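You operate a simulated robot arm through the tools that you are given. There is no shell and no other tool. Be economical: measure what you need, move in short steps, check, and stop when the job is done.

Carry out the task below with a simulated two-armed robot. There is one attempt and no reset: what you move stays moved.

Task
On the top of the small table, fold the green scarf in half, so that its two long edges meet.

Only the result counts: the job must be done as asked and must still hold three seconds after the hand-in. Knocking over, shifting, dropping, spilling or breaking anything else fails it. Flat cloth is picked up by pressing the open fingertips on it (5 to 10 N) and closing them slowly along it; thin cloth reads only 2 to 8 mm in the jaws.

Robot
Two 7-joint arms with two-finger parallel grippers on one trunk, on a base that drives. Base frame: it is fixed to the floor where the robot stands at the start and does not move with it; the origin is under the middle of the robot, x ahead of it, y to its left, z up; the surface under the hand at the start is at about z = 700. Lengths are in mm, angles in rad, forces in N, time in s.
The left shoulder is at the start at [70, 134, 1001], the right one opposite. With the tool pointing down near the work surface each hand reaches from about 180 to 640 mm from the robot's upright axis, wherever it stands, measured 20 degrees to its own side. Places, roughly: top of the small table [600, 100, 700]. Payload 1.57 kg a hand.
The tool frame of a hand sits at the grasp point between the pads (the TCP): z along the fingers, y along the line on which they close. The tips reach 30 mm beyond it. Largest opening 80 mm; finger width 17, thickness 12; the body of the gripper, 40 by 82 mm, starts 80 mm behind the TCP.
Orientation is that of the tool frame in the base frame, as a unit quaternion [x, y, z, w]. With the fingers straight down and closing along the base's y, the tool's x points along the base's -x, its y along +y and its z along -z.

Tools
- The arms move only by the tool move_arm. It takes "left_increments", "right_increments" or both (then of equal length, played together; a hand with none holds still); each is a list of rows, each a list of 3 entries, a list of its own where there are three numbers: the turn, a rotation vector about the tool's x, y, z in units of 5 degrees (1.0 is 5 degrees), then the shift along the tool's x, y, z in units of 50 mm (1.0 is 50 mm), then the closure, from 0 (fully open) to 1 (shut). In form: [[[ax, ay, az], [x, y, z], hand], ...]. A call has 1 to 10 rows; each row shifts and turns the commanded pose from where the row before left it, along the tool's axes as they then stand. A call with a number of a shift or a turn outside -1 to 1 is refused whole. Rows are played at 5 a second. More than 50 mm and 0.15 rad between two rows, or a gripper value outside its range, and nothing of the call is played. Where a pose cannot be reached the arm comes as near as it can. A force on the tool above 40 N (or 10 N above the force at the start of the call, whichever is more), or a blocked arm, ends the call early, and 0.2 s more pass. The fingers move at their own pace (about 153 mm/s each) and stop on an object; they squeeze with about 41 N. The grip force told is the motor's: it shows also when the fingers shut on nothing. Time passes only in rows, and 0.2 s behind the last, so rows that do not move let the fingers close. It gives the time, the measured TCP pose, the force on the tool (base axes), the opening and the grip force at its end, in the units of the frame above (readings bear some noise), with the torque about the TCP (base axes, N m) and any sound that the robot's microphone picked up.
- Cameras (640 x 400 px; columns grow to the right, rows downward): "scene" is now at [122.9, 9.1, 1202.2]; the picture's right is [0.11, -0.99, 0.00], its down [-0.80, -0.09, -0.59] and it looks along [0.58, 0.06, -0.81] (base axes); focal length 277 px, centre (320, 200). "left" rides on the left gripper at [72, 7, -122] in its tool frame; the picture's right is [-0.09, 1.00, 0.00], its down [-0.84, -0.08, -0.54] and it looks along [-0.54, -0.05, 0.84] (tool axes); focal length 238 px, centre (320, 200). "right" rides on the right gripper at [72, -7, -122] in its tool frame; the picture's right is [0.09, 1.00, 0.00], its down [-0.84, 0.08, -0.54] and it looks along [-0.54, 0.05, 0.84] (tool axes); focal length 238 px, centre (320, 200).
- camera(camera): a new picture of that camera. The clock stands still meanwhile.
- move_column(by): slides the trunk up (or, below 0, down) by that many mm; the arms and the scene camera ride with it, the base frame stays. It gives what a move gives, with no picture.
- drive_base(legs): drives the robot by 1 to 6 legs, each [ahead, left, turn to the left] in mm, mm and rad, along the robot's own axes; the way and the turn of a leg run together, so that a leg with both is an arc; at most 1500 mm and 3.142 rad a leg. The arms and the cameras ride along, it lands a little off, and it stops where it bumps. It gives what a move gives.
- aim_head(pan, tilt): turns the head with the scene camera to pan (to the left, within 1.501 rad either way) and tilt (down, from -0.506 to 1.204), counted from straight ahead of the robot. It gives what a move gives.
- point_at(camera, pixels): for up to 12 pixels [column, row] of the newest picture of that camera ("zoom" is the newest enlarged one), the place [x, y, z] in the base frame of the surface seen there, good to about 2 mm. The clock stands still meanwhile.
- inspect(camera, box): a new picture of the part [left, top, right, bottom] of that camera's present view, enlarged. The clock stands still meanwhile.
- finish_job(): hands the job in; it is judged then, once.

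Keep the steps short. Do not move on a guess: measure, check each grasp and each placing, and mend mistakes. In all there are 80 turns and 58 pictures (those below and enlarged ones count). Leave the grippers open and the arms clear of the work at the hand-in unless told otherwise, and finish with a single line.

The tools are called after "Emit:" by a JSON object that holds its "op" and its "data". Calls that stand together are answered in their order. move_arm: Moves the arms, as the interface text tells. Its arguments: {"type":"object","properties":{"left_increments":{"type":"array","items":{"type":"array"}},"right_increments":{"type":"array","items":{"type":"array"}}},"required":[]} The other tools are called the same way: move_column (by) slides the trunk up or down; drive_base (legs) drives the base; aim_head (pan, tilt) turns the head that bears the scene camera; camera (camera) takes a picture; point_at (camera, pixels) gives the place of the surface under pixels of a picture; inspect (camera, box) takes an enlarged picture of a part of a camera's view; finish_job () hands the job in.

At the start:

```text
time: 0.0
left_position: [434.0, 321.3, 869.8]
left_orientation: [-0.001, 1.0, -0.001, 0.0]
left_contact_force: [0.6, -0.2, 0.3]
left_wrist_torque: [-0.01, 0.0, 0.01]
left_gripper_width: 80.0
left_gripper_force: 0.1
right_position: [418.2, -40.5, 834.4]
right_orientation: [0.001, 1.0, 0.0, 0.0]
right_contact_force: [-0.4, -0.1, -0.2]
right_wrist_torque: [0.02, 0.0, -0.02]
right_gripper_width: 80.0
right_gripper_force: 0.1
trunk travel left (down, up): [-575.0, 365.0]
robot x, y, heading: [3.2, -0.8, -0.003]
head pan, tilt: [0.108, 0.942]
```

scene: 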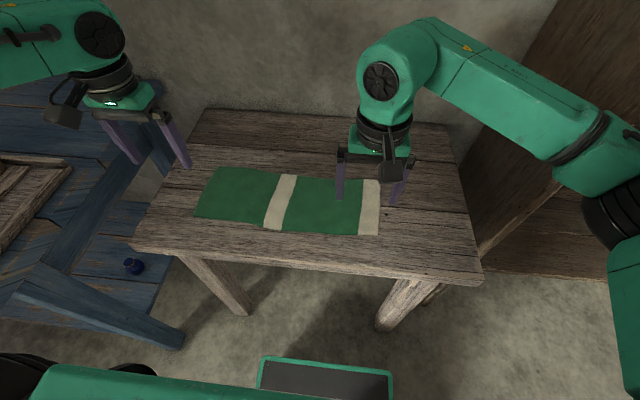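
right: 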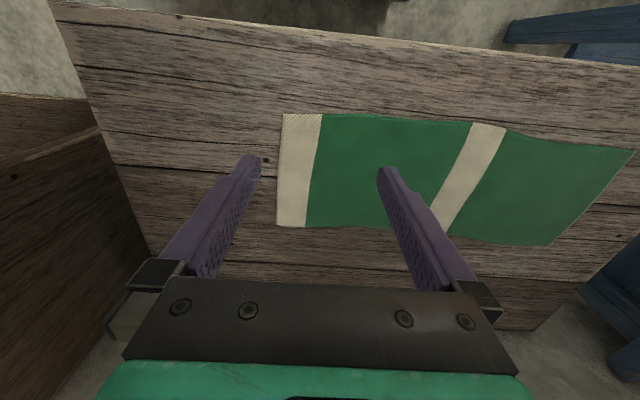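
left: 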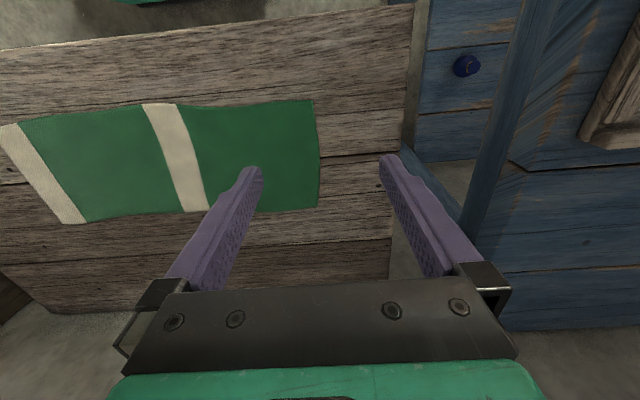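

I see the green scarf lying on the small table, its long edges running across the robot. I'll measure its corners and edge midpoints in the scene picture first.

Emit:
{"op": "point_at", "data": {"camera": "scene", "pixels": [[217, 169], [379, 182], [377, 233], [197, 215], [283, 175], [270, 227], [320, 231], [240, 221], [280, 200], [150, 240], [480, 270], [330, 255]]}}

Emit:
{"op": "inspect", "data": {"camera": "scene", "box": [180, 140, 420, 290]}}

```text
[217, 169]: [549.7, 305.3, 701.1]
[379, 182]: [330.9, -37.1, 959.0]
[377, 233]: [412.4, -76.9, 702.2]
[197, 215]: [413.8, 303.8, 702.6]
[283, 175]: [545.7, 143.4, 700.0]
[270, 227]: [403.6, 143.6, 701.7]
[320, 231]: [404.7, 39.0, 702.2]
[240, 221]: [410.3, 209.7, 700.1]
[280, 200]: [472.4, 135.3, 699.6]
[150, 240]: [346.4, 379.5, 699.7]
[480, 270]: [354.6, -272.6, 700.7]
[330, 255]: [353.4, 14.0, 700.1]
```

```text
2.67 times, centred on (300, 215) of scene
```

zoom: 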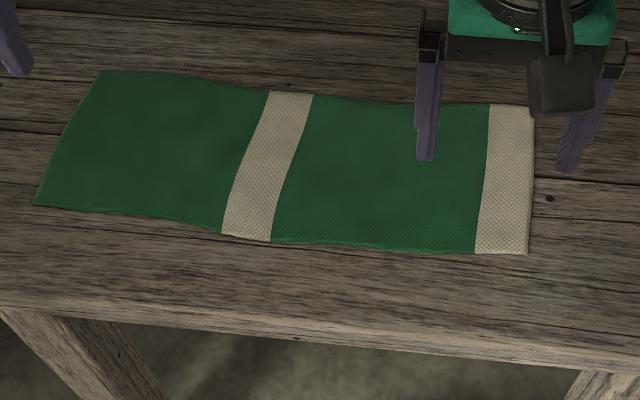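

The scarf is about 385 mm (along y) by 145 mm (along x). I'll measure the edges more finely in the zoomed picture.

Emit:
{"op": "point_at", "data": {"camera": "zoom", "pixels": [[103, 73], [185, 77], [270, 94], [312, 97], [400, 105], [530, 112], [526, 250], [474, 250], [380, 244], [245, 235], [150, 214], [38, 201]]}}

```text
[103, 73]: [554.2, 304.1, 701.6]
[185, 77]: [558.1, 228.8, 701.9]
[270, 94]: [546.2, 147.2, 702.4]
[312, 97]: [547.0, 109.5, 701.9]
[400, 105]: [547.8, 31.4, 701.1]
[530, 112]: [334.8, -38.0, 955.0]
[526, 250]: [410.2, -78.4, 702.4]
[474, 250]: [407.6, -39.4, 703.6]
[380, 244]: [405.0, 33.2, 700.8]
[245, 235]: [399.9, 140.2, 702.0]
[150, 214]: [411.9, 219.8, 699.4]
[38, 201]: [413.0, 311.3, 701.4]
```

Far long edge is at x≈547–558, near one at x≈400–413. Plan: grip the far edge near both corners with the fingers closing along x, carry it towards the robot, tilting the hands so the cloth lies down. First I turn both hands 90° about the vertical, cameras inward.

Emit:
{"op": "move_arm", "data": {"left_increments": [[[0, 0, -1], [0, 0, 0], 0], [[0, 0, -1], [0, 0, 0], 0], [[0, 0, -1], [0, 0, 0], 0], [[0, 0, -1], [0, 0, 0], 0], [[0, 0, -1], [0, 0, 0], 0], [[0, 0, -1], [0, 0, 0], 0], [[0, 0, -1], [0, 0, 0], 0], [[0, 0, -1], [0, 0, 0], 0], [[0, 0, -1], [0, 0, 0], 0]], "right_increments": [[[0, 0, 1], [0, 0, 0], 0], [[0, 0, 1], [0, 0, 0], 0], [[0, 0, 1], [0, 0, 0], 0], [[0, 0, 1], [0, 0, 0], 0], [[0, 0, 1], [0, 0, 0], 0], [[0, 0, 1], [0, 0, 0], 0], [[0, 0, 1], [0, 0, 0], 0], [[0, 0, 1], [0, 0, 0], 0], [[0, 0, 1], [0, 0, 0], 0]]}}

Emit:
{"op": "move_arm", "data": {"left_increments": [[[0, 0, -1], [0, 0, 0], 0], [[0, 0, -1], [0, 0, 0], 0], [[0, 0, -1], [0, 0, 0], 0], [[0, 0, -1], [0, 0, 0], 0], [[0, 0, -1], [0, 0, 0], 0], [[0, 0, -1], [0, 0, 0], 0], [[0, 0, -1], [0, 0, 0], 0], [[0, 0, -1], [0, 0, 0], 0], [[0, 0, -1], [0, 0, 0], 0]], "right_increments": [[[0, 0, 1], [0, 0, 0], 0], [[0, 0, 1], [0, 0, 0], 0], [[0, 0, 1], [0, 0, 0], 0], [[0, 0, 1], [0, 0, 0], 0], [[0, 0, 1], [0, 0, 0], 0], [[0, 0, 1], [0, 0, 0], 0], [[0, 0, 1], [0, 0, 0], 0], [[0, 0, 1], [0, 0, 0], 0], [[0, 0, 1], [0, 0, 0], 0]]}}

```text
time: 2.0
left_position: [434.0, 322.9, 869.0]
left_orientation: [-0.385, 0.923, 0.0, 0.0]
left_contact_force: [-1.0, -0.2, 0.7]
left_wrist_torque: [-0.02, 0.01, 0.02]
left_gripper_width: 79.7
left_gripper_force: 0.2
right_position: [417.5, -41.1, 834.7]
right_orientation: [0.383, 0.924, 0.0, 0.0]
right_contact_force: [0.0, -0.6, -0.2]
right_wrist_torque: [-0.01, 0.0, -0.03]
right_gripper_width: 80.1
right_gripper_force: 0.0
trunk travel left (down, up): [-575.0, 365.0]
robot x, y, heading: [1.4, 2.7, -0.0]
head pan, tilt: [0.108, 0.942]
```

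```text
time: 4.0
left_position: [433.5, 321.5, 869.2]
left_orientation: [0.709, -0.706, -0.001, 0.0]
left_contact_force: [0.3, 0.0, -0.1]
left_wrist_torque: [-0.01, 0.0, 0.01]
left_gripper_width: 80.1
left_gripper_force: 0.0
right_position: [419.9, -40.9, 834.0]
right_orientation: [0.707, 0.707, 0.0, 0.0]
right_contact_force: [1.2, -0.4, -0.3]
right_wrist_torque: [-0.01, -0.02, 0.01]
right_gripper_width: 80.0
right_gripper_force: 0.0
trunk travel left (down, up): [-575.0, 365.0]
robot x, y, heading: [-4.8, -1.2, -0.004]
head pan, tilt: [0.108, 0.942]
```

Both hands turned and level. Now I bring them above the far corners at a safe height with jaws 24 mm open.

Emit:
{"op": "move_arm", "data": {"left_increments": [[[0, 0, 0], [0.19, -0.77, 0.4], 0.3], [[0, 0, 0], [0.19, -0.77, 0.4], 0.6], [[0, 0, 0], [0.18, -0.78, 0.4], 0.7], [[0, 0, 0], [0, 0, 0.4], 0.7]], "right_increments": [[[0, 0, 0], [-0.17, 0.87, 0.2], 0.3], [[0, 0, 0], [-0.17, 0.87, 0.2], 0.6], [[0, 0, 0], [-0.17, 0.88, 0.2], 0.7], [[0, 0, 0], [0, 0, 0.3], 0.7]]}}

Emit:
{"op": "camera", "data": {"camera": "right"}}

Emit:
{"op": "camera", "data": {"camera": "left"}}

Emit:
{"op": "camera", "data": {"camera": "scene"}}

```text
time: 5.0
left_position: [548.5, 292.9, 788.5]
left_orientation: [-0.707, 0.708, -0.001, 0.001]
left_contact_force: [-0.3, 0.3, 0.8]
left_wrist_torque: [0.02, 0.0, -0.02]
left_gripper_width: 24.1
left_gripper_force: 0.0
right_position: [548.8, -67.0, 788.8]
right_orientation: [0.706, 0.708, 0.0, 0.0]
right_contact_force: [-0.5, 0.6, 0.1]
right_wrist_torque: [-0.01, -0.04, 0.02]
right_gripper_width: 24.0
right_gripper_force: 0.0
trunk travel left (down, up): [-575.0, 365.0]
robot x, y, heading: [-2.5, -0.0, -0.002]
head pan, tilt: [0.108, 0.942]
```

```text
53 pictures are left
```

right: 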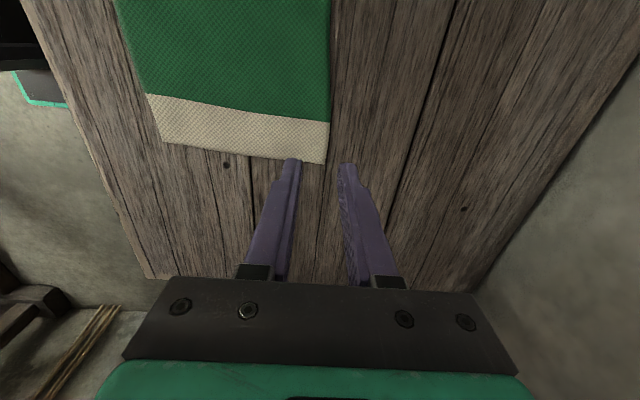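

```text
52 pictures are left
```

left: 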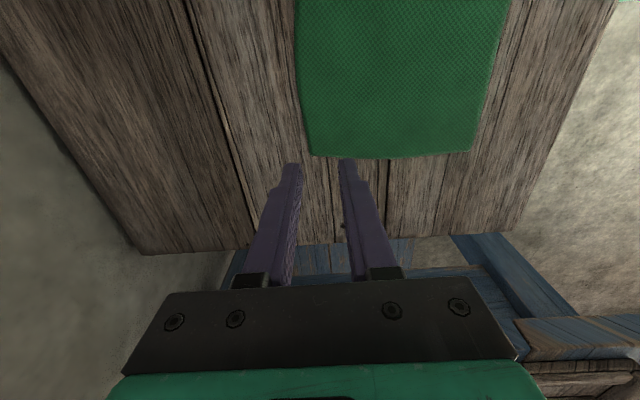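

```text
51 pictures are left
```

scene: 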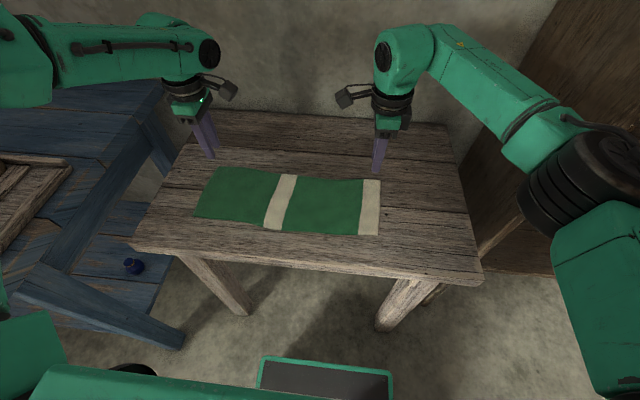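

Both hands hover near the far corners. I measure the corners in each hand picture: right corner at (322,160), left corner at (312,152).

Emit:
{"op": "point_at", "data": {"camera": "right", "pixels": [[322, 160], [326, 125], [328, 80], [328, 30], [165, 139], [149, 97]]}}

Emit:
{"op": "point_at", "data": {"camera": "left", "pixels": [[312, 152], [307, 130], [300, 90], [298, 40], [470, 148], [485, 110]]}}

```text
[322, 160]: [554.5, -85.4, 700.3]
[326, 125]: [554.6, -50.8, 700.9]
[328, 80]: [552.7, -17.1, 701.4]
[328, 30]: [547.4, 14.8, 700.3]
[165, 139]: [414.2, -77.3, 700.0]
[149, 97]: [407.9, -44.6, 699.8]
```

```text
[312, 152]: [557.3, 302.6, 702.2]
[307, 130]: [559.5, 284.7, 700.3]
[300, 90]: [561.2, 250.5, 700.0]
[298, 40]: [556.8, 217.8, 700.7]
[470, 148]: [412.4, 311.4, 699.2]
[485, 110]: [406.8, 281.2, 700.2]
```

Far edge at the grips: x≈556 (right, y −73), x≈559 (left, y 290). I align and go down to just above the cloth.

Emit:
{"op": "move_arm", "data": {"left_increments": [[[0, 0, 0], [0.06, -0.12, 0.4], 0.7], [[0, 0, 0], [0, 0, 0.4], 0.7], [[0, 0, 0], [0, 0, 0.24], 0.7], [[0, 0, 0], [0, 0, 0], 0.7]], "right_increments": [[[0, 0, 0], [-0.12, 0.05, 0.4], 0.7], [[0, 0, 0], [0, 0, 0.4], 0.7], [[0, 0, 0], [0, 0, 0.24], 0.7], [[0, 0, 0], [0, 0, 0], 0.7]]}}

Emit:
{"op": "camera", "data": {"camera": "right"}}

Emit:
{"op": "camera", "data": {"camera": "left"}}

```text
time: 6.0
left_position: [550.8, 292.6, 738.6]
left_orientation: [0.707, -0.707, 0.001, -0.002]
left_contact_force: [0.2, -0.2, 0.2]
left_wrist_torque: [0.03, -0.01, 0.0]
left_gripper_width: 24.0
left_gripper_force: 0.0
left hand out of reach, approached as far as the arm can: row 3
right_position: [551.2, -73.3, 737.9]
right_orientation: [0.707, 0.707, 0.0, 0.0]
right_contact_force: [0.2, -0.4, 0.5]
right_wrist_torque: [0.0, -0.02, -0.01]
right_gripper_width: 23.8
right_gripper_force: 0.1
trunk travel left (down, up): [-575.0, 365.0]
robot x, y, heading: [-3.2, -0.4, -0.002]
head pan, tilt: [0.108, 0.942]
```

```text
50 pictures are left
```

right: 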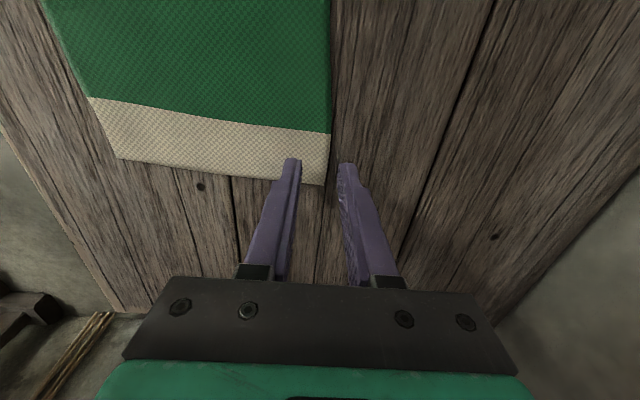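

```text
49 pictures are left
```

left: 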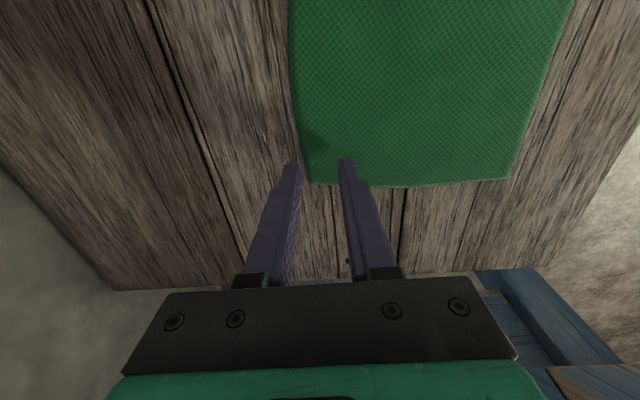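

The left hand is at its reach limit. I'll check how much room the base has in front before driving a little ahead.

Emit:
{"op": "point_at", "data": {"camera": "scene", "pixels": [[325, 360], [265, 362], [390, 375], [325, 350], [385, 328], [240, 312]]}}

Emit:
{"op": "move_arm", "data": {"left_increments": [[[0, 0, 0], [0, 0.5, -0.8], 0.7], [[0, 0, 0], [0, 0.7, -0.8], 0.7], [[0, 0, 0], [0, 0, 0], 0.7]], "right_increments": [[[0, 0, 0], [0, -0.5, -0.8], 0.7], [[0, 0, 0], [0, -0.5, -0.8], 0.7], [[0, 0, 0], [0, 0, 0], 0.7]]}}

```text
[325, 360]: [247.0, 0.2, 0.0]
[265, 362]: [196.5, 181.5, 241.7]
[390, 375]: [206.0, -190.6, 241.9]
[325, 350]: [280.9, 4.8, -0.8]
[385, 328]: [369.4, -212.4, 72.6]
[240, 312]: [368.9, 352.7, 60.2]
```

```text
refused: row 2 steps farther than a row can; nothing moved
```

The base front is at x≈206, the table legs at x≈369, so 70 mm ahead is safe. I raise and draw back the hands first (smaller rows), then drive.

Emit:
{"op": "move_arm", "data": {"left_increments": [[[0, 0, 0], [0, 0.5, -0.8], 0.7], [[0, 0, 0], [0, 0.5, -0.8], 0.7], [[0, 0, 0], [0, 0.4, 0], 0.7]], "right_increments": [[[0, 0, 0], [0, -0.5, -0.8], 0.7], [[0, 0, 0], [0, -0.5, -0.8], 0.7], [[0, 0, 0], [0, -0.4, 0], 0.7]]}}

Emit:
{"op": "drive_base", "data": {"legs": [[70, 0, 0]]}}

```text
time: 6.8
left_position: [479.2, 293.3, 819.6]
left_orientation: [0.708, -0.706, 0.0, 0.0]
left_contact_force: [0.4, 0.1, 0.3]
left_wrist_torque: [0.0, -0.01, 0.0]
left_gripper_width: 23.8
left_gripper_force: 0.1
right_position: [481.4, -72.8, 818.1]
right_orientation: [0.707, 0.707, -0.001, 0.0]
right_contact_force: [0.2, 0.6, -0.3]
right_wrist_torque: [0.0, 0.03, 0.01]
right_gripper_width: 23.9
right_gripper_force: 0.1
trunk travel left (down, up): [-575.0, 365.0]
robot x, y, heading: [0.1, 0.5, -0.001]
head pan, tilt: [0.108, 0.942]
```

```text
time: 7.8
left_position: [550.1, 292.1, 817.8]
left_orientation: [0.707, -0.707, 0.0, -0.001]
left_contact_force: [0.5, 0.0, -0.1]
left_wrist_torque: [0.02, 0.04, 0.0]
left_gripper_width: 24.0
left_gripper_force: 0.0
right_position: [552.4, -74.3, 817.0]
right_orientation: [0.707, 0.707, 0.0, 0.0]
right_contact_force: [-0.2, 0.0, -0.2]
right_wrist_torque: [0.01, 0.01, 0.01]
right_gripper_width: 24.1
right_gripper_force: 0.0
trunk travel left (down, up): [-575.0, 365.0]
robot x, y, heading: [69.7, -5.6, -0.003]
head pan, tilt: [0.108, 0.942]
```

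The hands landed at x≈551, y≈292/−74. I trim the left by 5 mm and go down to 735.

Emit:
{"op": "move_arm", "data": {"left_increments": [[[0, 0, 0], [0.03, -0.1, 0.6], 0.7], [[0, 0, 0], [0, 0, 0.6], 0.7], [[0, 0, 0], [0, 0, 0.43], 0.7], [[0, 0, 0], [0, 0, 0], 0.7]], "right_increments": [[[0, 0, 0], [0.02, 0.0, 0.6], 0.7], [[0, 0, 0], [0, 0, 0.6], 0.7], [[0, 0, 0], [0, 0, 0.43], 0.7], [[0, 0, 0], [0, 0, 0], 0.7]]}}

Emit:
{"op": "camera", "data": {"camera": "right"}}

Emit:
{"op": "camera", "data": {"camera": "left"}}

```text
time: 8.8
left_position: [555.5, 290.3, 737.2]
left_orientation: [0.708, -0.706, 0.001, -0.001]
left_contact_force: [-0.2, -0.1, 0.0]
left_wrist_torque: [0.0, -0.03, -0.01]
left_gripper_width: 24.2
left_gripper_force: 0.1
right_position: [551.4, -72.4, 736.6]
right_orientation: [0.707, 0.707, 0.001, 0.0]
right_contact_force: [-1.3, 0.2, -0.5]
right_wrist_torque: [-0.01, 0.02, -0.05]
right_gripper_width: 24.2
right_gripper_force: 0.0
trunk travel left (down, up): [-575.0, 365.0]
robot x, y, heading: [71.5, 2.6, -0.004]
head pan, tilt: [0.108, 0.942]
```

```text
48 pictures are left
```

right: 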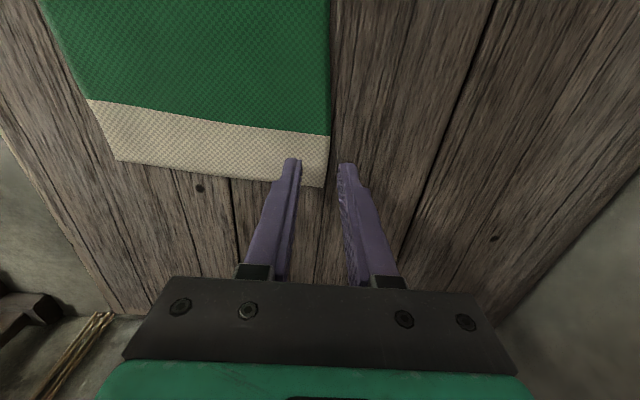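

```text
47 pictures are left
```

left: 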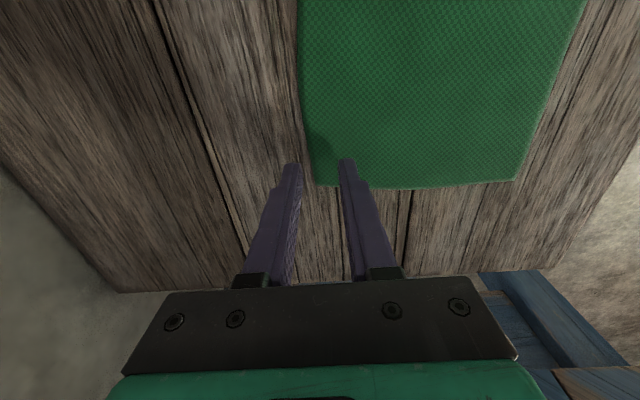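

Tips straddle the far edges a few mm above the cloth. I lower in small steps until they press.

Emit:
{"op": "move_arm", "data": {"left_increments": [[[0, 0, 0], [0, 0, 0.06], 0.7], [[0, 0, 0], [0, 0, 0.04], 0.7], [[0, 0, 0], [0, 0, 0.04], 0.7], [[0, 0, 0], [0, 0, 0], 0.7]], "right_increments": [[[0, 0, 0], [0, 0, 0.06], 0.7], [[0, 0, 0], [0, 0, 0.04], 0.7], [[0, 0, 0], [0, 0, 0.04], 0.7], [[0, 0, 0], [0, 0, 0], 0.7]]}}

```text
time: 9.8
left_position: [553.3, 290.6, 732.1]
left_orientation: [0.708, -0.707, 0.001, -0.002]
left_contact_force: [0.9, 0.8, 5.6]
left_wrist_torque: [0.05, 0.06, -0.02]
left_gripper_width: 23.0
left_gripper_force: 0.0
right_position: [550.5, -72.8, 731.3]
right_orientation: [0.707, 0.707, 0.002, 0.001]
right_contact_force: [1.4, -1.6, 12.5]
right_wrist_torque: [-0.06, 0.22, 0.05]
right_gripper_width: 22.8
right_gripper_force: 0.0
trunk travel left (down, up): [-575.0, 365.0]
robot x, y, heading: [71.3, -0.6, 0.003]
head pan, tilt: [0.108, 0.942]
```

Left presses 5.6 N, right 12.5 N. I ease the right, add a touch to the left, and close slowly.

Emit:
{"op": "move_arm", "data": {"left_increments": [[[0, 0, 0], [0, 0, 0.008], 0.7], [[0, 0, 0], [0, 0, 0], 0.74], [[0, 0, 0], [0, 0, 0], 0.78], [[0, 0, 0], [0, 0, 0], 0.82], [[0, 0, 0], [0, 0, 0], 0.86], [[0, 0, 0], [0, 0, 0], 0.9], [[0, 0, 0], [0, 0, 0], 0.94], [[0, 0, 0], [0, 0, 0], 0.97], [[0, 0, 0], [0, 0, 0], 1.0], [[0, 0, 0], [0, 0, 0], 1.0]], "right_increments": [[[0, 0, 0], [0, 0, -0.012], 0.7], [[0, 0, 0], [0, 0, 0], 0.74], [[0, 0, 0], [0, 0, 0], 0.78], [[0, 0, 0], [0, 0, 0], 0.82], [[0, 0, 0], [0, 0, 0], 0.86], [[0, 0, 0], [0, 0, 0], 0.9], [[0, 0, 0], [0, 0, 0], 0.94], [[0, 0, 0], [0, 0, 0], 0.97], [[0, 0, 0], [0, 0, 0], 1.0], [[0, 0, 0], [0, 0, 0], 1.0]]}}

Emit:
{"op": "camera", "data": {"camera": "right"}}

Emit:
{"op": "camera", "data": {"camera": "left"}}

```text
time: 12.0
left_position: [552.2, 291.1, 732.5]
left_orientation: [0.708, -0.706, 0.001, -0.001]
left_contact_force: [-2.7, -0.3, 11.1]
left_wrist_torque: [0.01, 0.1, -0.02]
left_gripper_width: 0.0
left_gripper_force: 21.1
right_position: [550.2, -71.7, 731.7]
right_orientation: [0.707, 0.707, 0.002, 0.001]
right_contact_force: [-1.4, 0.4, 9.8]
right_wrist_torque: [0.02, 0.07, 0.01]
right_gripper_width: 0.1
right_gripper_force: 21.3
trunk travel left (down, up): [-575.0, 365.0]
robot x, y, heading: [68.9, 0.5, -0.0]
head pan, tilt: [0.108, 0.942]
```

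```text
46 pictures are left
```

right: 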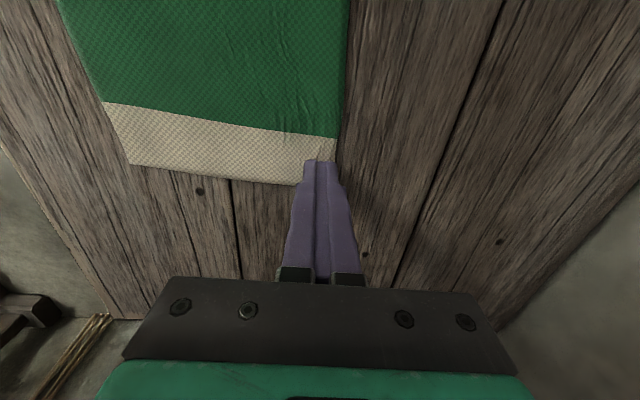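

```text
45 pictures are left
```

left: 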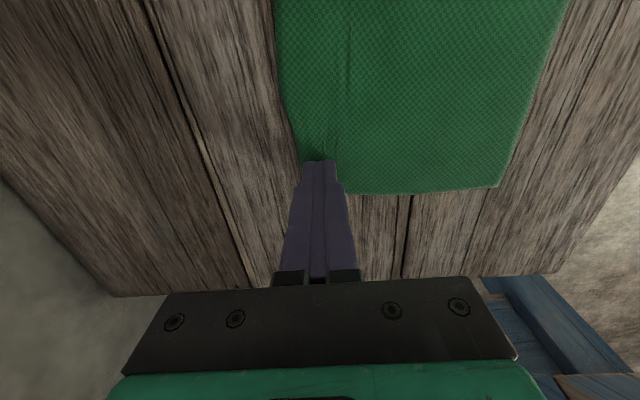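

Both jaws read 0 mm: nothing was caught because the outer finger was off the cloth; the cloth slid a little. I'll switch: close along the edge (y) with both tips on the cloth. I lift and turn the hands back.

Emit:
{"op": "move_arm", "data": {"left_increments": [[[0, 0, 0], [0, 0, -0.8], 1], [[0, 0, 1], [0, 0, -0.8], 0.7], [[0, 0, 1], [0, 0, 0], 0.7], [[0, 0, 1], [0, 0, 0], 0.7], [[0, 0, 1], [0, 0, 0], 0.7], [[0, 0, 1], [0, 0, 0], 0.7], [[0, 0, 1], [0, 0, 0], 0.7], [[0, 0, 1], [0, 0, 0], 0.7], [[0, 0, 1], [0, 0, 0], 0.7], [[0, 0, 1], [0, 0, 0], 0.7]], "right_increments": [[[0, 0, 0], [0, 0, -0.8], 1], [[0, 0, -1], [0, 0, -0.8], 0.7], [[0, 0, -1], [0, 0, 0], 0.7], [[0, 0, -1], [0, 0, 0], 0.7], [[0, 0, -1], [0, 0, 0], 0.7], [[0, 0, -1], [0, 0, 0], 0.7], [[0, 0, -1], [0, 0, 0], 0.7], [[0, 0, -1], [0, 0, 0], 0.7], [[0, 0, -1], [0, 0, 0], 0.7], [[0, 0, -1], [0, 0, 0], 0.7]]}}

Emit:
{"op": "move_arm", "data": {"left_increments": [[[0, 0, 1], [0, 0, 0], 0.7], [[0, 0, 1], [0, 0, 0], 0.7], [[0, 0, 1], [0, 0, 0], 0.7], [[0, 0, 1], [0, 0, 0], 0.7], [[0, 0, 1], [0, 0, 0], 0.7], [[0, 0, 1], [0, 0, 0], 0.7], [[0, 0, 1], [0, 0, 0], 0.7], [[0, 0, 1], [0, 0, 0], 0.7], [[0, 0, 1], [0, 0, 0], 0.7]], "right_increments": [[[0, 0, -1], [0, 0, 0], 0.7], [[0, 0, -1], [0, 0, 0], 0.7], [[0, 0, -1], [0, 0, 0], 0.7], [[0, 0, -1], [0, 0, 0], 0.7], [[0, 0, -1], [0, 0, 0], 0.7], [[0, 0, -1], [0, 0, 0], 0.7], [[0, 0, -1], [0, 0, 0], 0.7], [[0, 0, -1], [0, 0, 0], 0.7], [[0, 0, -1], [0, 0, 0], 0.7]]}}

Emit:
{"op": "camera", "data": {"camera": "scene"}}

Emit:
{"op": "camera", "data": {"camera": "right"}}

Emit:
{"op": "camera", "data": {"camera": "left"}}

```text
time: 14.2
left_position: [553.8, 290.1, 810.4]
left_orientation: [-0.382, 0.924, -0.001, 0.0]
left_contact_force: [0.5, -0.2, 0.2]
left_wrist_torque: [0.01, -0.01, -0.03]
left_gripper_width: 24.0
left_gripper_force: 0.0
right_position: [551.2, -72.1, 810.0]
right_orientation: [0.381, 0.924, -0.001, 0.001]
right_contact_force: [-0.2, 1.0, -0.4]
right_wrist_torque: [-0.01, -0.03, 0.0]
right_gripper_width: 24.3
right_gripper_force: 0.0
trunk travel left (down, up): [-575.0, 365.0]
robot x, y, heading: [71.2, 2.9, 0.002]
head pan, tilt: [0.108, 0.942]
```

```text
time: 16.2
left_position: [554.7, 290.7, 810.3]
left_orientation: [0.0, 1.0, -0.001, -0.001]
left_contact_force: [-0.3, -0.1, 0.0]
left_wrist_torque: [-0.02, 0.01, -0.03]
left_gripper_width: 24.2
left_gripper_force: 0.0
right_position: [552.1, -71.3, 810.7]
right_orientation: [-0.001, 1.0, 0.0, 0.0]
right_contact_force: [-1.1, 0.5, -0.3]
right_wrist_torque: [-0.02, 0.0, 0.01]
right_gripper_width: 24.0
right_gripper_force: 0.0
trunk travel left (down, up): [-575.0, 365.0]
robot x, y, heading: [69.0, 1.6, 0.002]
head pan, tilt: [0.108, 0.942]
```

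```text
44 pictures are left
```

scene: 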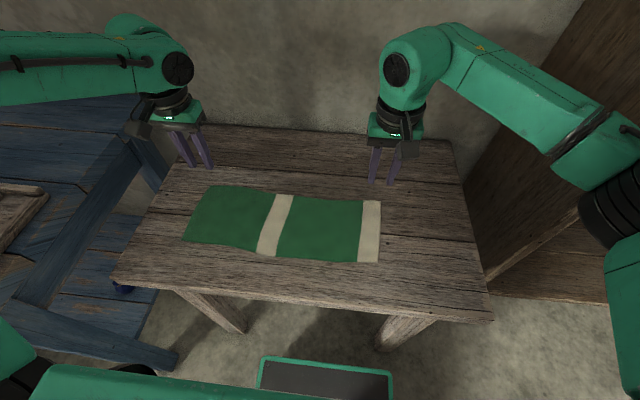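

```text
43 pictures are left
```

right: 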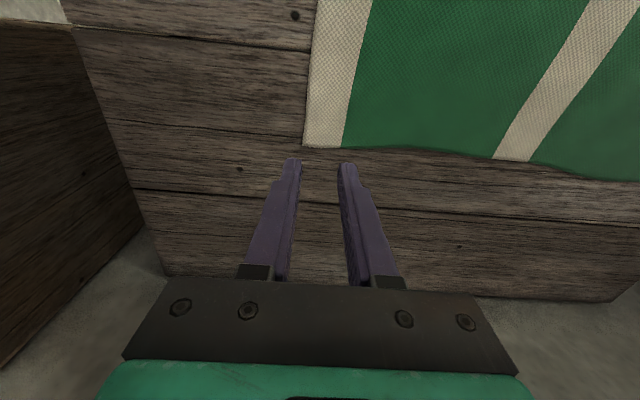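

```text
42 pictures are left
```

left: 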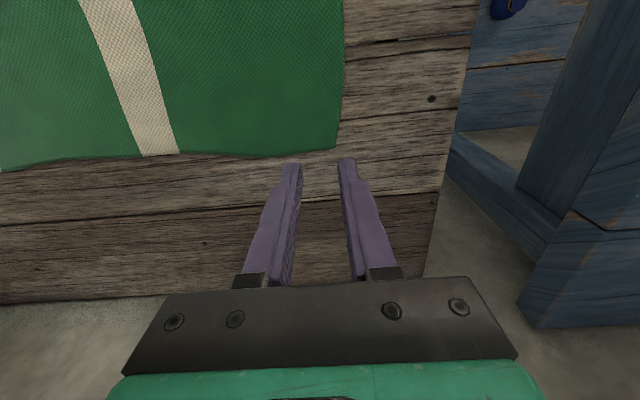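

The scarf looks flat still. I remeasure the far corners: right at (308,144), left at (335,146), plus points along.

Emit:
{"op": "point_at", "data": {"camera": "right", "pixels": [[307, 144], [342, 145], [400, 147], [500, 156], [318, 60]]}}

Emit:
{"op": "point_at", "data": {"camera": "left", "pixels": [[335, 146], [305, 152], [250, 156], [160, 153], [342, 60]]}}

Emit:
{"op": "point_at", "data": {"camera": "scene", "pixels": [[186, 240], [220, 248], [265, 255], [320, 259], [377, 261], [380, 203], [275, 196], [213, 188]]}}

```text
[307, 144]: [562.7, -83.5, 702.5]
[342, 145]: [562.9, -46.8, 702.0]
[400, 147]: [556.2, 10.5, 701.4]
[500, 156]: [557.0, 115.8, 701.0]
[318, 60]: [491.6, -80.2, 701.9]
```

```text
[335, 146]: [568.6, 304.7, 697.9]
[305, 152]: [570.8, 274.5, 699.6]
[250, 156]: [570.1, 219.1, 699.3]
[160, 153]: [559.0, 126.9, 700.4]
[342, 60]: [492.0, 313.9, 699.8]
```

```text
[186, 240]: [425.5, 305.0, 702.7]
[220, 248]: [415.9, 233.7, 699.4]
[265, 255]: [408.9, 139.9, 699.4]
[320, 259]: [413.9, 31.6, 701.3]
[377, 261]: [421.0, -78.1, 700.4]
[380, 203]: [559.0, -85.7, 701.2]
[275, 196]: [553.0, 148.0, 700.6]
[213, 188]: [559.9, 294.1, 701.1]
```

The whole scarf slid 9–12 mm away but stayed flat: far edge x≈563 (right) and 570 (left), near edge ≈410–425. I place both hands over the far edge 26 mm in from the corners and tilt 20° so the fingers point slightly back to the robot.

Emit:
{"op": "move_arm", "data": {"left_increments": [[[0, 0, 0], [-0.25, -0.23, 0.4], 0.7], [[0, 0, 0], [0, 0, 0.6], 0.7], [[0, 1, 0], [0, 0, 0], 0.7], [[0, 1, 0], [0, 0, 0], 0.7], [[0, 1, 0], [0, 0, 0], 0.7], [[0, 1, 0], [0, 0, 0], 0.7], [[0, 0, 0], [0, 0, 0], 0.7]], "right_increments": [[[0, 0, 0], [-0.16, 0.27, 0.4], 0.7], [[0, 0, 0], [0, 0, 0.6], 0.7], [[0, 1, 0], [0, 0, 0], 0.7], [[0, 1, 0], [0, 0, 0], 0.7], [[0, 1, 0], [0, 0, 0], 0.7], [[0, 1, 0], [0, 0, 0], 0.7], [[0, 0, 0], [0, 0, 0], 0.7]]}}

Emit:
{"op": "camera", "data": {"camera": "right"}}

Emit:
{"op": "camera", "data": {"camera": "left"}}

```text
time: 17.8
left_position: [552.9, 281.0, 765.8]
left_orientation: [-0.001, 0.985, -0.001, -0.174]
left_contact_force: [0.1, 0.4, 0.5]
left_wrist_torque: [-0.03, 0.02, 0.03]
left_gripper_width: 24.0
left_gripper_force: 0.0
left hand out of reach, approached as far as the arm can: row 6
right_position: [560.4, -58.4, 760.0]
right_orientation: [0.0, 0.985, -0.001, -0.175]
right_contact_force: [1.5, 0.9, 0.7]
right_wrist_torque: [-0.01, -0.02, 0.01]
right_gripper_width: 23.9
right_gripper_force: 0.1
trunk travel left (down, up): [-575.0, 365.0]
robot x, y, heading: [69.0, -0.5, -0.002]
head pan, tilt: [0.108, 0.942]
```

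```text
41 pictures are left
```

right: 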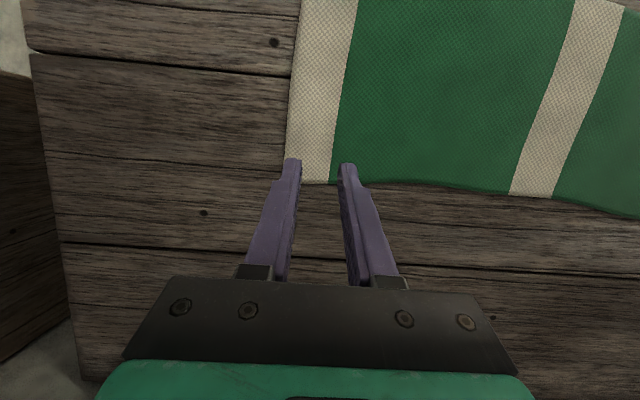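

```text
40 pictures are left
```

left: 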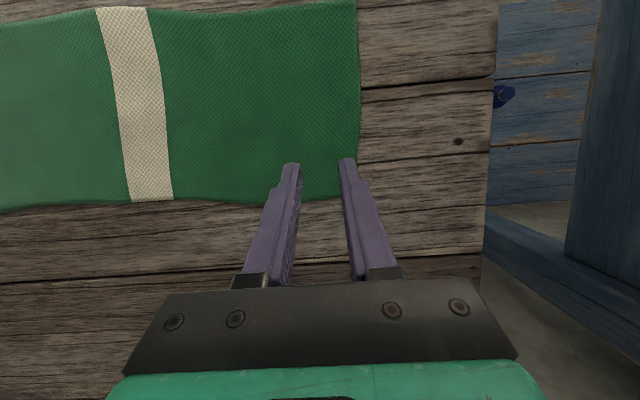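

The left hand again hits its reach limit. I raise and draw back 50 mm, then drive 50 mm ahead (33 mm or more still clear of the legs).

Emit:
{"op": "move_arm", "data": {"left_increments": [[[0, 0, 0], [0.5, 0, -0.11], 0.7], [[0, 0, 0], [0.5, 0, -0.11], 0.7], [[0, 0, 0], [0, 0, 0], 0.7]], "right_increments": [[[0, 0, 0], [0.575, 0, -0.11], 0.7], [[0, 0, 0], [0.575, 0, -0.11], 0.7], [[0, 0, 0], [0, 0, 0], 0.7]]}}

Emit:
{"op": "drive_base", "data": {"legs": [[50, 0, 0]]}}

```text
time: 18.6
left_position: [507.6, 281.1, 793.5]
left_orientation: [-0.001, 0.985, 0.0, -0.175]
left_contact_force: [-0.7, 0.5, -0.2]
left_wrist_torque: [-0.02, 0.0, 0.03]
left_gripper_width: 23.9
left_gripper_force: 0.1
right_position: [509.2, -57.3, 790.3]
right_orientation: [0.0, 0.985, 0.0, -0.174]
right_contact_force: [0.4, -0.5, 0.8]
right_wrist_torque: [-0.03, 0.03, 0.02]
right_gripper_width: 23.9
right_gripper_force: 0.1
trunk travel left (down, up): [-575.0, 365.0]
robot x, y, heading: [70.4, -2.2, -0.0]
head pan, tilt: [0.108, 0.942]
```

```text
time: 19.5
left_position: [558.2, 281.5, 792.8]
left_orientation: [0.0, 0.985, 0.0, -0.173]
left_contact_force: [0.7, -0.3, -0.1]
left_wrist_torque: [0.01, 0.05, 0.01]
left_gripper_width: 24.0
left_gripper_force: 0.1
right_position: [559.7, -57.6, 790.2]
right_orientation: [0.0, 0.985, 0.0, -0.174]
right_contact_force: [-0.9, -0.4, 0.3]
right_wrist_torque: [0.01, 0.02, -0.02]
right_gripper_width: 24.2
right_gripper_force: 0.0
trunk travel left (down, up): [-575.0, 365.0]
robot x, y, heading: [122.9, 1.6, 0.004]
head pan, tilt: [0.108, 0.942]
```

Arms ride well. Now down to just above the cloth, left also 9 mm further out.

Emit:
{"op": "move_arm", "data": {"left_increments": [[[0, 0, 0], [-0.28, -0.04, 0.505], 0.7], [[0, 0, 0], [-0.28, 0, 0.505], 0.7], [[0, 0, 0], [0, 0, 0], 0.7]], "right_increments": [[[0, 0, 0], [-0.188, 0, 0.517], 0.7], [[0, 0, 0], [-0.188, 0, 0.517], 0.7], [[0, 0, 0], [0, 0, 0], 0.7]]}}

Emit:
{"op": "camera", "data": {"camera": "right"}}

Emit:
{"op": "camera", "data": {"camera": "left"}}

```text
time: 20.3
left_position: [566.6, 279.4, 735.9]
left_orientation: [0.0, 0.985, 0.0, -0.173]
left_contact_force: [-0.3, -0.1, 0.3]
left_wrist_torque: [-0.03, -0.01, 0.02]
left_gripper_width: 23.7
left_gripper_force: 0.1
right_position: [560.2, -59.4, 736.1]
right_orientation: [-0.001, 0.985, 0.0, -0.174]
right_contact_force: [-0.8, -1.6, 0.0]
right_wrist_torque: [-0.03, 0.01, -0.03]
right_gripper_width: 24.0
right_gripper_force: 0.1
trunk travel left (down, up): [-575.0, 365.0]
robot x, y, heading: [121.0, -2.5, 0.001]
head pan, tilt: [0.108, 0.942]
```

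```text
39 pictures are left
```

right: 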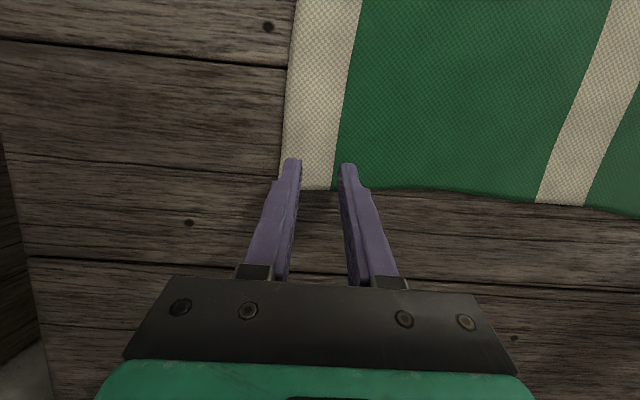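

```text
38 pictures are left
```

left: 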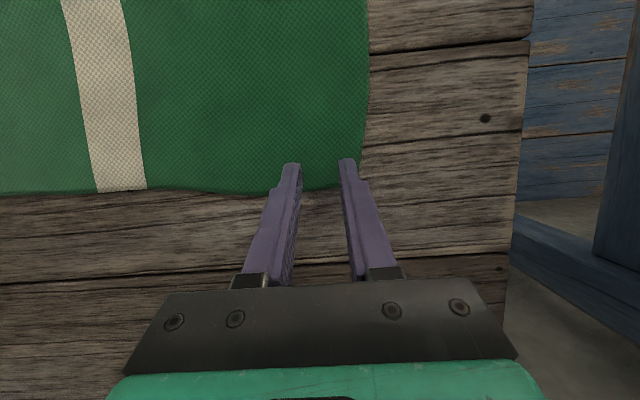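

Both tip pairs sit over cloth just inside the far edge. I nudge the right hand 3 mm inward and lower in ~1–2 mm steps.

Emit:
{"op": "move_arm", "data": {"left_increments": [[[0, 0, 0], [-0.02, 0, 0.056], 0.7], [[0, 0, 0], [-0.007, 0, 0.019], 0.7], [[0, 0, 0], [-0.007, 0, 0.019], 0.7], [[0, 0, 0], [0, 0, 0], 0.7]], "right_increments": [[[0, 0, 0], [-0.02, 0.06, 0.056], 0.7], [[0, 0, 0], [-0.007, 0, 0.019], 0.7], [[0, 0, 0], [0, 0, 0], 0.7], [[0, 0, 0], [0, 0, 0], 0.7]]}}

```text
time: 21.3
left_position: [567.4, 278.4, 733.1]
left_orientation: [-0.001, 0.985, -0.001, -0.172]
left_contact_force: [1.2, 0.1, 6.1]
left_wrist_torque: [-0.01, 0.02, 0.0]
left_gripper_width: 23.9
left_gripper_force: 0.2
right_position: [558.4, -55.3, 731.7]
right_orientation: [0.0, 0.985, 0.0, -0.173]
right_contact_force: [4.1, -1.0, 15.2]
right_wrist_torque: [-0.07, -0.08, 0.03]
right_gripper_width: 24.0
right_gripper_force: 0.0
trunk travel left (down, up): [-575.0, 365.0]
robot x, y, heading: [123.5, 1.6, -0.003]
head pan, tilt: [0.108, 0.942]
```

Left 6 N, right 15 N: I ease the right 1 mm, press the left a hair more, then close slowly.

Emit:
{"op": "move_arm", "data": {"left_increments": [[[0, 0, 0], [-0.002, 0, 0.006], 0.7], [[0, 0, 0], [0, 0, 0], 0.74], [[0, 0, 0], [0, 0, 0], 0.78], [[0, 0, 0], [0, 0, 0], 0.82], [[0, 0, 0], [0, 0, 0], 0.86], [[0, 0, 0], [0, 0, 0], 0.9], [[0, 0, 0], [0, 0, 0], 0.94], [[0, 0, 0], [0, 0, 0], 0.97], [[0, 0, 0], [0, 0, 0], 1.0], [[0, 0, 0], [0, 0, 0], 1.0]], "right_increments": [[[0, 0, 0], [0.007, 0, -0.019], 0.7], [[0, 0, 0], [0, 0, 0], 0.74], [[0, 0, 0], [0, 0, 0], 0.78], [[0, 0, 0], [0, 0, 0], 0.82], [[0, 0, 0], [0, 0, 0], 0.86], [[0, 0, 0], [0, 0, 0], 0.9], [[0, 0, 0], [0, 0, 0], 0.94], [[0, 0, 0], [0, 0, 0], 0.97], [[0, 0, 0], [0, 0, 0], 1.0], [[0, 0, 0], [0, 0, 0], 1.0]]}}

Emit:
{"op": "camera", "data": {"camera": "right"}}

Emit:
{"op": "camera", "data": {"camera": "left"}}

```text
time: 23.5
left_position: [566.6, 278.6, 731.8]
left_orientation: [-0.001, 0.985, 0.001, -0.172]
left_contact_force: [-0.3, -2.0, 14.8]
left_wrist_torque: [-0.05, 0.04, 0.02]
left_gripper_width: 0.2
left_gripper_force: 21.1
right_position: [556.5, -55.8, 733.1]
right_orientation: [0.0, 0.985, 0.001, -0.173]
right_contact_force: [-0.8, 0.1, 0.5]
right_wrist_torque: [0.04, 0.01, -0.03]
right_gripper_width: 0.1
right_gripper_force: 20.8
trunk travel left (down, up): [-575.0, 365.0]
robot x, y, heading: [118.8, 1.0, -0.003]
head pan, tilt: [0.108, 0.942]
```

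```text
37 pictures are left
```

right: 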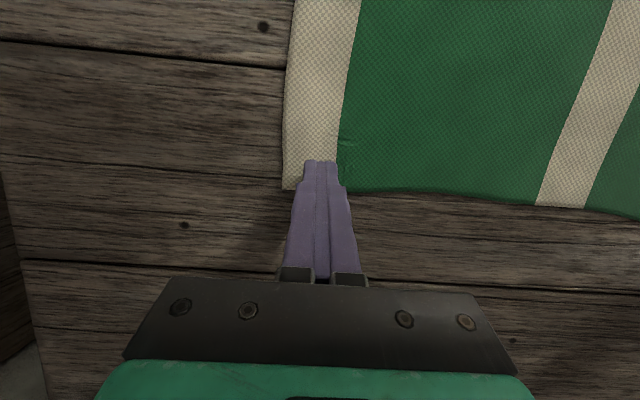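

```text
36 pictures are left
```

left: 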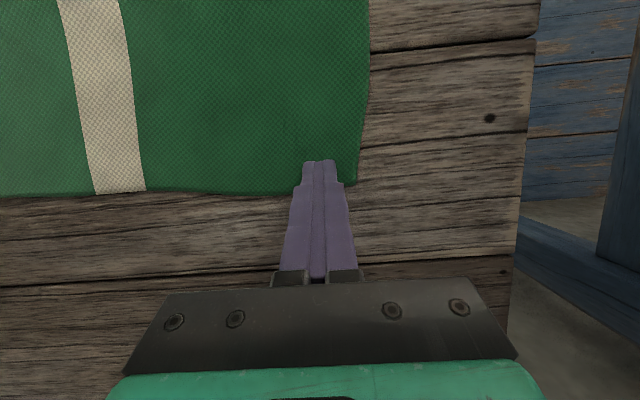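

No catch: with the tilt only a thin tip edge touched and it slipped. I'll lift, set the fingers upright (flat tips drag well), open to 40 mm and place the tips wholly on the cloth.

Emit:
{"op": "move_arm", "data": {"left_increments": [[[0, 0, 0], [0.1, 0, -0.28], 1], [[0, -1, 0], [0, 0, 0], 0.7], [[0, -1, 0], [0, 0, 0], 0.5], [[0, -1, 0], [0, 0, 0], 0.5], [[0, -1, 0], [0, 0, 0], 0.5], [[0, 0, 0], [0.1, -0.14, 0.2], 0.5], [[0, 0, 0], [0, 0, 0], 0.5]], "right_increments": [[[0, 0, 0], [0.1, 0, -0.28], 1], [[0, -1, 0], [0, 0, 0], 0.7], [[0, -1, 0], [0, 0, 0], 0.5], [[0, -1, 0], [0, 0, 0], 0.5], [[0, -1, 0], [0, 0, 0], 0.5], [[0, 0, 0], [0.08, 0.04, 0.2], 0.5], [[0, 0, 0], [0, 0, 0], 0.5]]}}

Emit:
{"op": "camera", "data": {"camera": "right"}}

Emit:
{"op": "camera", "data": {"camera": "left"}}

```text
time: 25.1
left_position: [561.9, 272.5, 735.8]
left_orientation: [-0.001, 1.0, 0.0, 0.001]
left_contact_force: [-0.3, -0.5, 1.0]
left_wrist_torque: [-0.01, 0.0, -0.03]
left_gripper_width: 39.6
left_gripper_force: 0.1
right_position: [555.2, -52.9, 736.6]
right_orientation: [0.0, 1.0, 0.0, 0.0]
right_contact_force: [0.0, -0.2, 0.6]
right_wrist_torque: [-0.04, -0.02, 0.01]
right_gripper_width: 39.9
right_gripper_force: 0.1
trunk travel left (down, up): [-575.0, 365.0]
robot x, y, heading: [117.7, -0.7, 0.001]
head pan, tilt: [0.108, 0.942]
```

```text
35 pictures are left
```

right: 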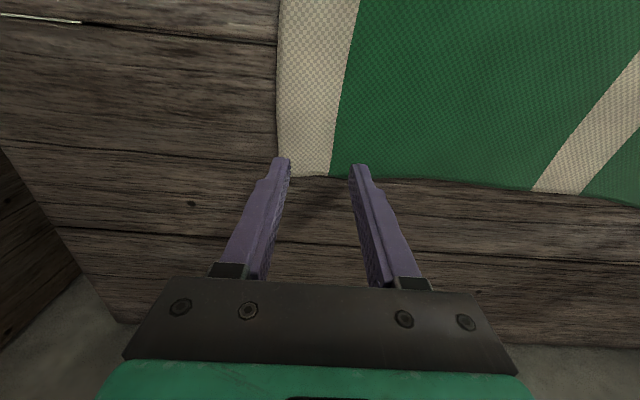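

```text
34 pictures are left
```

left: 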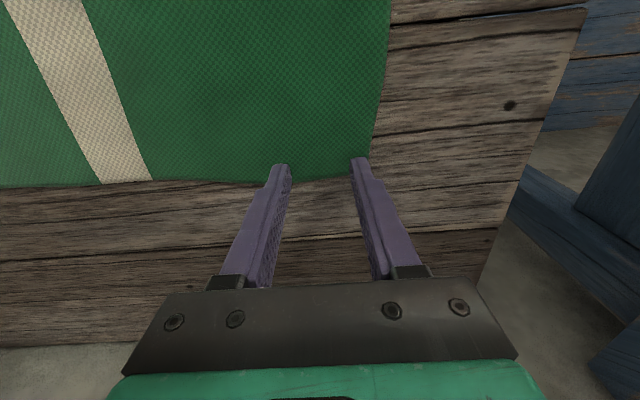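

Let me measure the edges relative to the tips once more: right corner (280,174), left corner (366,176).

Emit:
{"op": "point_at", "data": {"camera": "right", "pixels": [[281, 172], [320, 174], [345, 175], [400, 177]]}}

Emit:
{"op": "point_at", "data": {"camera": "left", "pixels": [[365, 174], [330, 176], [300, 177], [240, 179]]}}

```text
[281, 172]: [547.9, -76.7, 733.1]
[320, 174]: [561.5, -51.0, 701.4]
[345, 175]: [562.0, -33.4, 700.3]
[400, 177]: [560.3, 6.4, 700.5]
```

```text
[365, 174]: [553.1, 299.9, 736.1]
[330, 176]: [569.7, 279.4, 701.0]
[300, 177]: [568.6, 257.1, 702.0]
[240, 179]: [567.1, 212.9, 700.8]
```

Edges at 562 and 570, tips' centres 7–8 mm inside. I shift 2 mm inward and press down.

Emit:
{"op": "move_arm", "data": {"left_increments": [[[0, 0, 0], [0.05, 0, 0.06], 0.5], [[0, 0, 0], [0, 0, 0.03], 0.5], [[0, 0, 0], [0, 0, 0.02], 0.5], [[0, 0, 0], [0, 0, 0], 0.5]], "right_increments": [[[0, 0, 0], [0.05, 0, 0.06], 0.5], [[0, 0, 0], [0, 0, 0.03], 0.5], [[0, 0, 0], [0, 0, 0.02], 0.5], [[0, 0, 0], [0, 0, 0], 0.5]]}}

```text
time: 26.1
left_position: [559.2, 273.7, 732.5]
left_orientation: [0.0, 1.0, 0.0, 0.002]
left_contact_force: [-0.9, 2.2, 11.6]
left_wrist_torque: [-0.06, 0.05, -0.02]
left_gripper_width: 39.8
left_gripper_force: 0.1
right_position: [551.0, -52.9, 732.0]
right_orientation: [0.001, 1.0, 0.0, 0.001]
right_contact_force: [-0.5, 0.8, 0.4]
right_wrist_torque: [0.0, 0.0, -0.03]
right_gripper_width: 39.9
right_gripper_force: 0.1
trunk travel left (down, up): [-575.0, 365.0]
robot x, y, heading: [122.4, -1.0, 0.004]
head pan, tilt: [0.108, 0.942]
```

Left presses 11.6 N, right not yet. I lower the right a little more.

Emit:
{"op": "move_arm", "data": {"left_increments": [[[0, 0, 0], [0, 0, -0.004], 0.5], [[0, 0, 0], [0, 0, 0], 0.5], [[0, 0, 0], [0, 0, 0], 0.5]], "right_increments": [[[0, 0, 0], [0, 0, 0.02], 0.5], [[0, 0, 0], [0, 0, 0.015], 0.5], [[0, 0, 0], [0, 0, 0], 0.5]]}}

```text
time: 26.9
left_position: [558.3, 272.5, 731.5]
left_orientation: [0.0, 1.0, 0.0, 0.002]
left_contact_force: [1.6, 0.5, 6.3]
left_wrist_torque: [-0.05, -0.02, 0.02]
left_gripper_width: 39.8
left_gripper_force: 0.2
right_position: [550.9, -53.9, 732.6]
right_orientation: [0.0, 1.0, 0.001, 0.002]
right_contact_force: [-0.2, 0.3, 14.3]
right_wrist_torque: [-0.04, 0.06, 0.04]
right_gripper_width: 40.1
right_gripper_force: 0.0
trunk travel left (down, up): [-575.0, 365.0]
robot x, y, heading: [119.9, 2.3, 0.002]
head pan, tilt: [0.108, 0.942]
```

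Right 14 N, left 6 N; I trim both and close slowly to half the gap, watching the force.

Emit:
{"op": "move_arm", "data": {"left_increments": [[[0, 0, 0], [0, 0, 0.006], 0.5], [[0, 0, 0], [0, 0, 0], 0.53], [[0, 0, 0], [0, 0, 0], 0.56], [[0, 0, 0], [0, 0, 0], 0.59], [[0, 0, 0], [0, 0, 0], 0.62], [[0, 0, 0], [0, 0, 0], 0.65], [[0, 0, 0], [0, 0, 0], 0.68], [[0, 0, 0], [0, 0, 0], 0.71], [[0, 0, 0], [0, 0, 0], 0.74], [[0, 0, 0], [0, 0, 0], 0.77]], "right_increments": [[[0, 0, 0], [0, 0, -0.01], 0.5], [[0, 0, 0], [0, 0, 0], 0.53], [[0, 0, 0], [0, 0, 0], 0.56], [[0, 0, 0], [0, 0, 0], 0.59], [[0, 0, 0], [0, 0, 0], 0.62], [[0, 0, 0], [0, 0, 0], 0.65], [[0, 0, 0], [0, 0, 0], 0.68], [[0, 0, 0], [0, 0, 0], 0.71], [[0, 0, 0], [0, 0, 0], 0.74], [[0, 0, 0], [0, 0, 0], 0.77]]}}

Emit:
{"op": "camera", "data": {"camera": "right"}}

Emit:
{"op": "camera", "data": {"camera": "left"}}

```text
time: 29.1
left_position: [557.3, 269.8, 731.8]
left_orientation: [0.0, 1.0, -0.002, 0.002]
left_contact_force: [-0.3, -12.4, 10.6]
left_wrist_torque: [-0.45, 0.04, 0.05]
left_gripper_width: 13.1
left_gripper_force: 8.8
right_position: [551.2, -53.7, 732.8]
right_orientation: [0.0, 1.0, 0.002, 0.002]
right_contact_force: [0.0, 10.9, 10.2]
right_wrist_torque: [0.4, -0.01, -0.03]
right_gripper_width: 20.5
right_gripper_force: 4.9
trunk travel left (down, up): [-575.0, 365.0]
robot x, y, heading: [118.1, -0.8, -0.002]
head pan, tilt: [0.108, 0.942]
```

```text
33 pictures are left
```

right: 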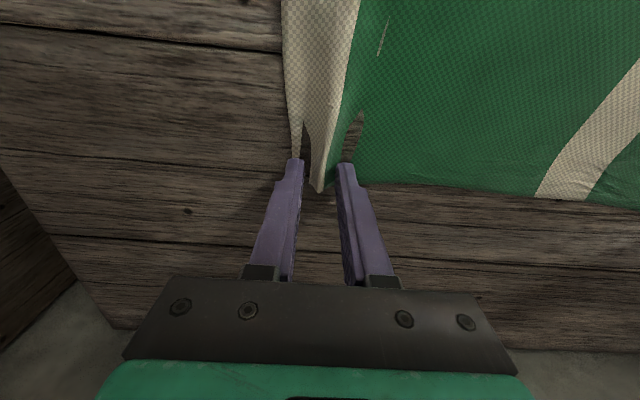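

```text
32 pictures are left
```

left: 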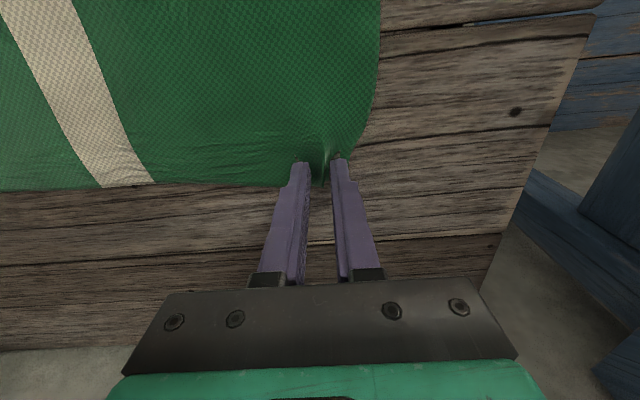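

Ridges are rising between the tips in both hands. I close on fully.

Emit:
{"op": "move_arm", "data": {"left_increments": [[[0, 0, 0], [0, 0, 0], 0.8], [[0, 0, 0], [0, 0, 0], 0.83], [[0, 0, 0], [0, 0, 0], 0.86], [[0, 0, 0], [0, 0, 0], 0.89], [[0, 0, 0], [0, 0, 0], 0.92], [[0, 0, 0], [0, 0, 0], 0.95], [[0, 0, 0], [0, 0, 0], 0.98], [[0, 0, 0], [0, 0, 0], 1.0], [[0, 0, 0], [0, 0, 0], 1.0], [[0, 0, 0], [0, 0, 0], 1.0]], "right_increments": [[[0, 0, 0], [0, 0, 0], 0.8], [[0, 0, 0], [0, 0, 0], 0.83], [[0, 0, 0], [0, 0, 0], 0.86], [[0, 0, 0], [0, 0, 0], 0.89], [[0, 0, 0], [0, 0, 0], 0.92], [[0, 0, 0], [0, 0, 0], 0.95], [[0, 0, 0], [0, 0, 0], 0.98], [[0, 0, 0], [0, 0, 0], 1.0], [[0, 0, 0], [0, 0, 0], 1.0], [[0, 0, 0], [0, 0, 0], 1.0]]}}

Emit:
{"op": "camera", "data": {"camera": "right"}}

Emit:
{"op": "camera", "data": {"camera": "left"}}

```text
time: 31.3
left_position: [558.4, 271.3, 730.7]
left_orientation: [0.0, 1.0, -0.002, 0.004]
left_contact_force: [-3.6, -35.6, 8.7]
left_wrist_torque: [-1.1, 0.13, 0.03]
left_gripper_width: 3.6
left_gripper_force: 25.0
right_position: [551.5, -50.9, 731.9]
right_orientation: [0.0, 1.0, 0.005, 0.003]
right_contact_force: [0.7, 37.8, 6.8]
right_wrist_torque: [1.2, 0.01, -0.17]
right_gripper_width: 4.7
right_gripper_force: 24.9
trunk travel left (down, up): [-575.0, 365.0]
robot x, y, heading: [118.9, -2.6, 0.003]
head pan, tilt: [0.108, 0.942]
```

```text
31 pictures are left
```

right: 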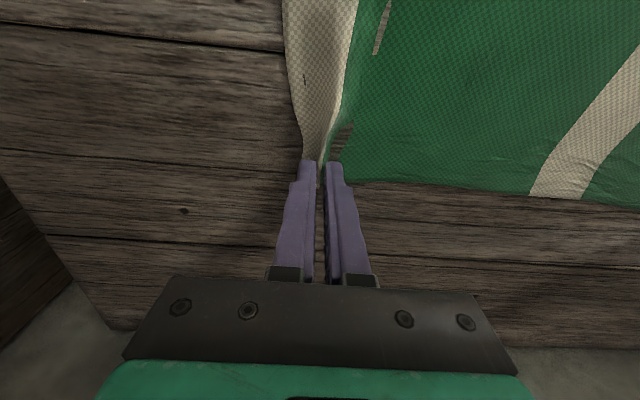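

```text
30 pictures are left
```

left: 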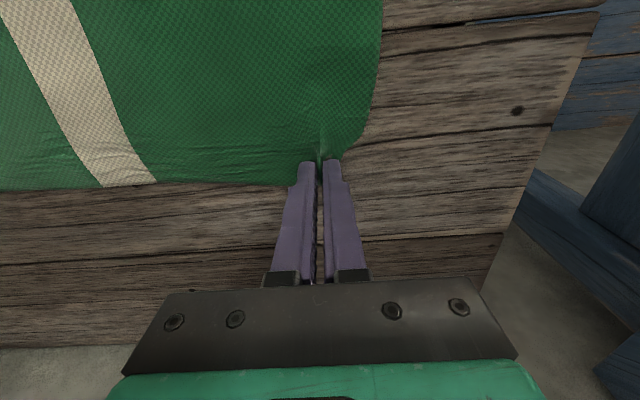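

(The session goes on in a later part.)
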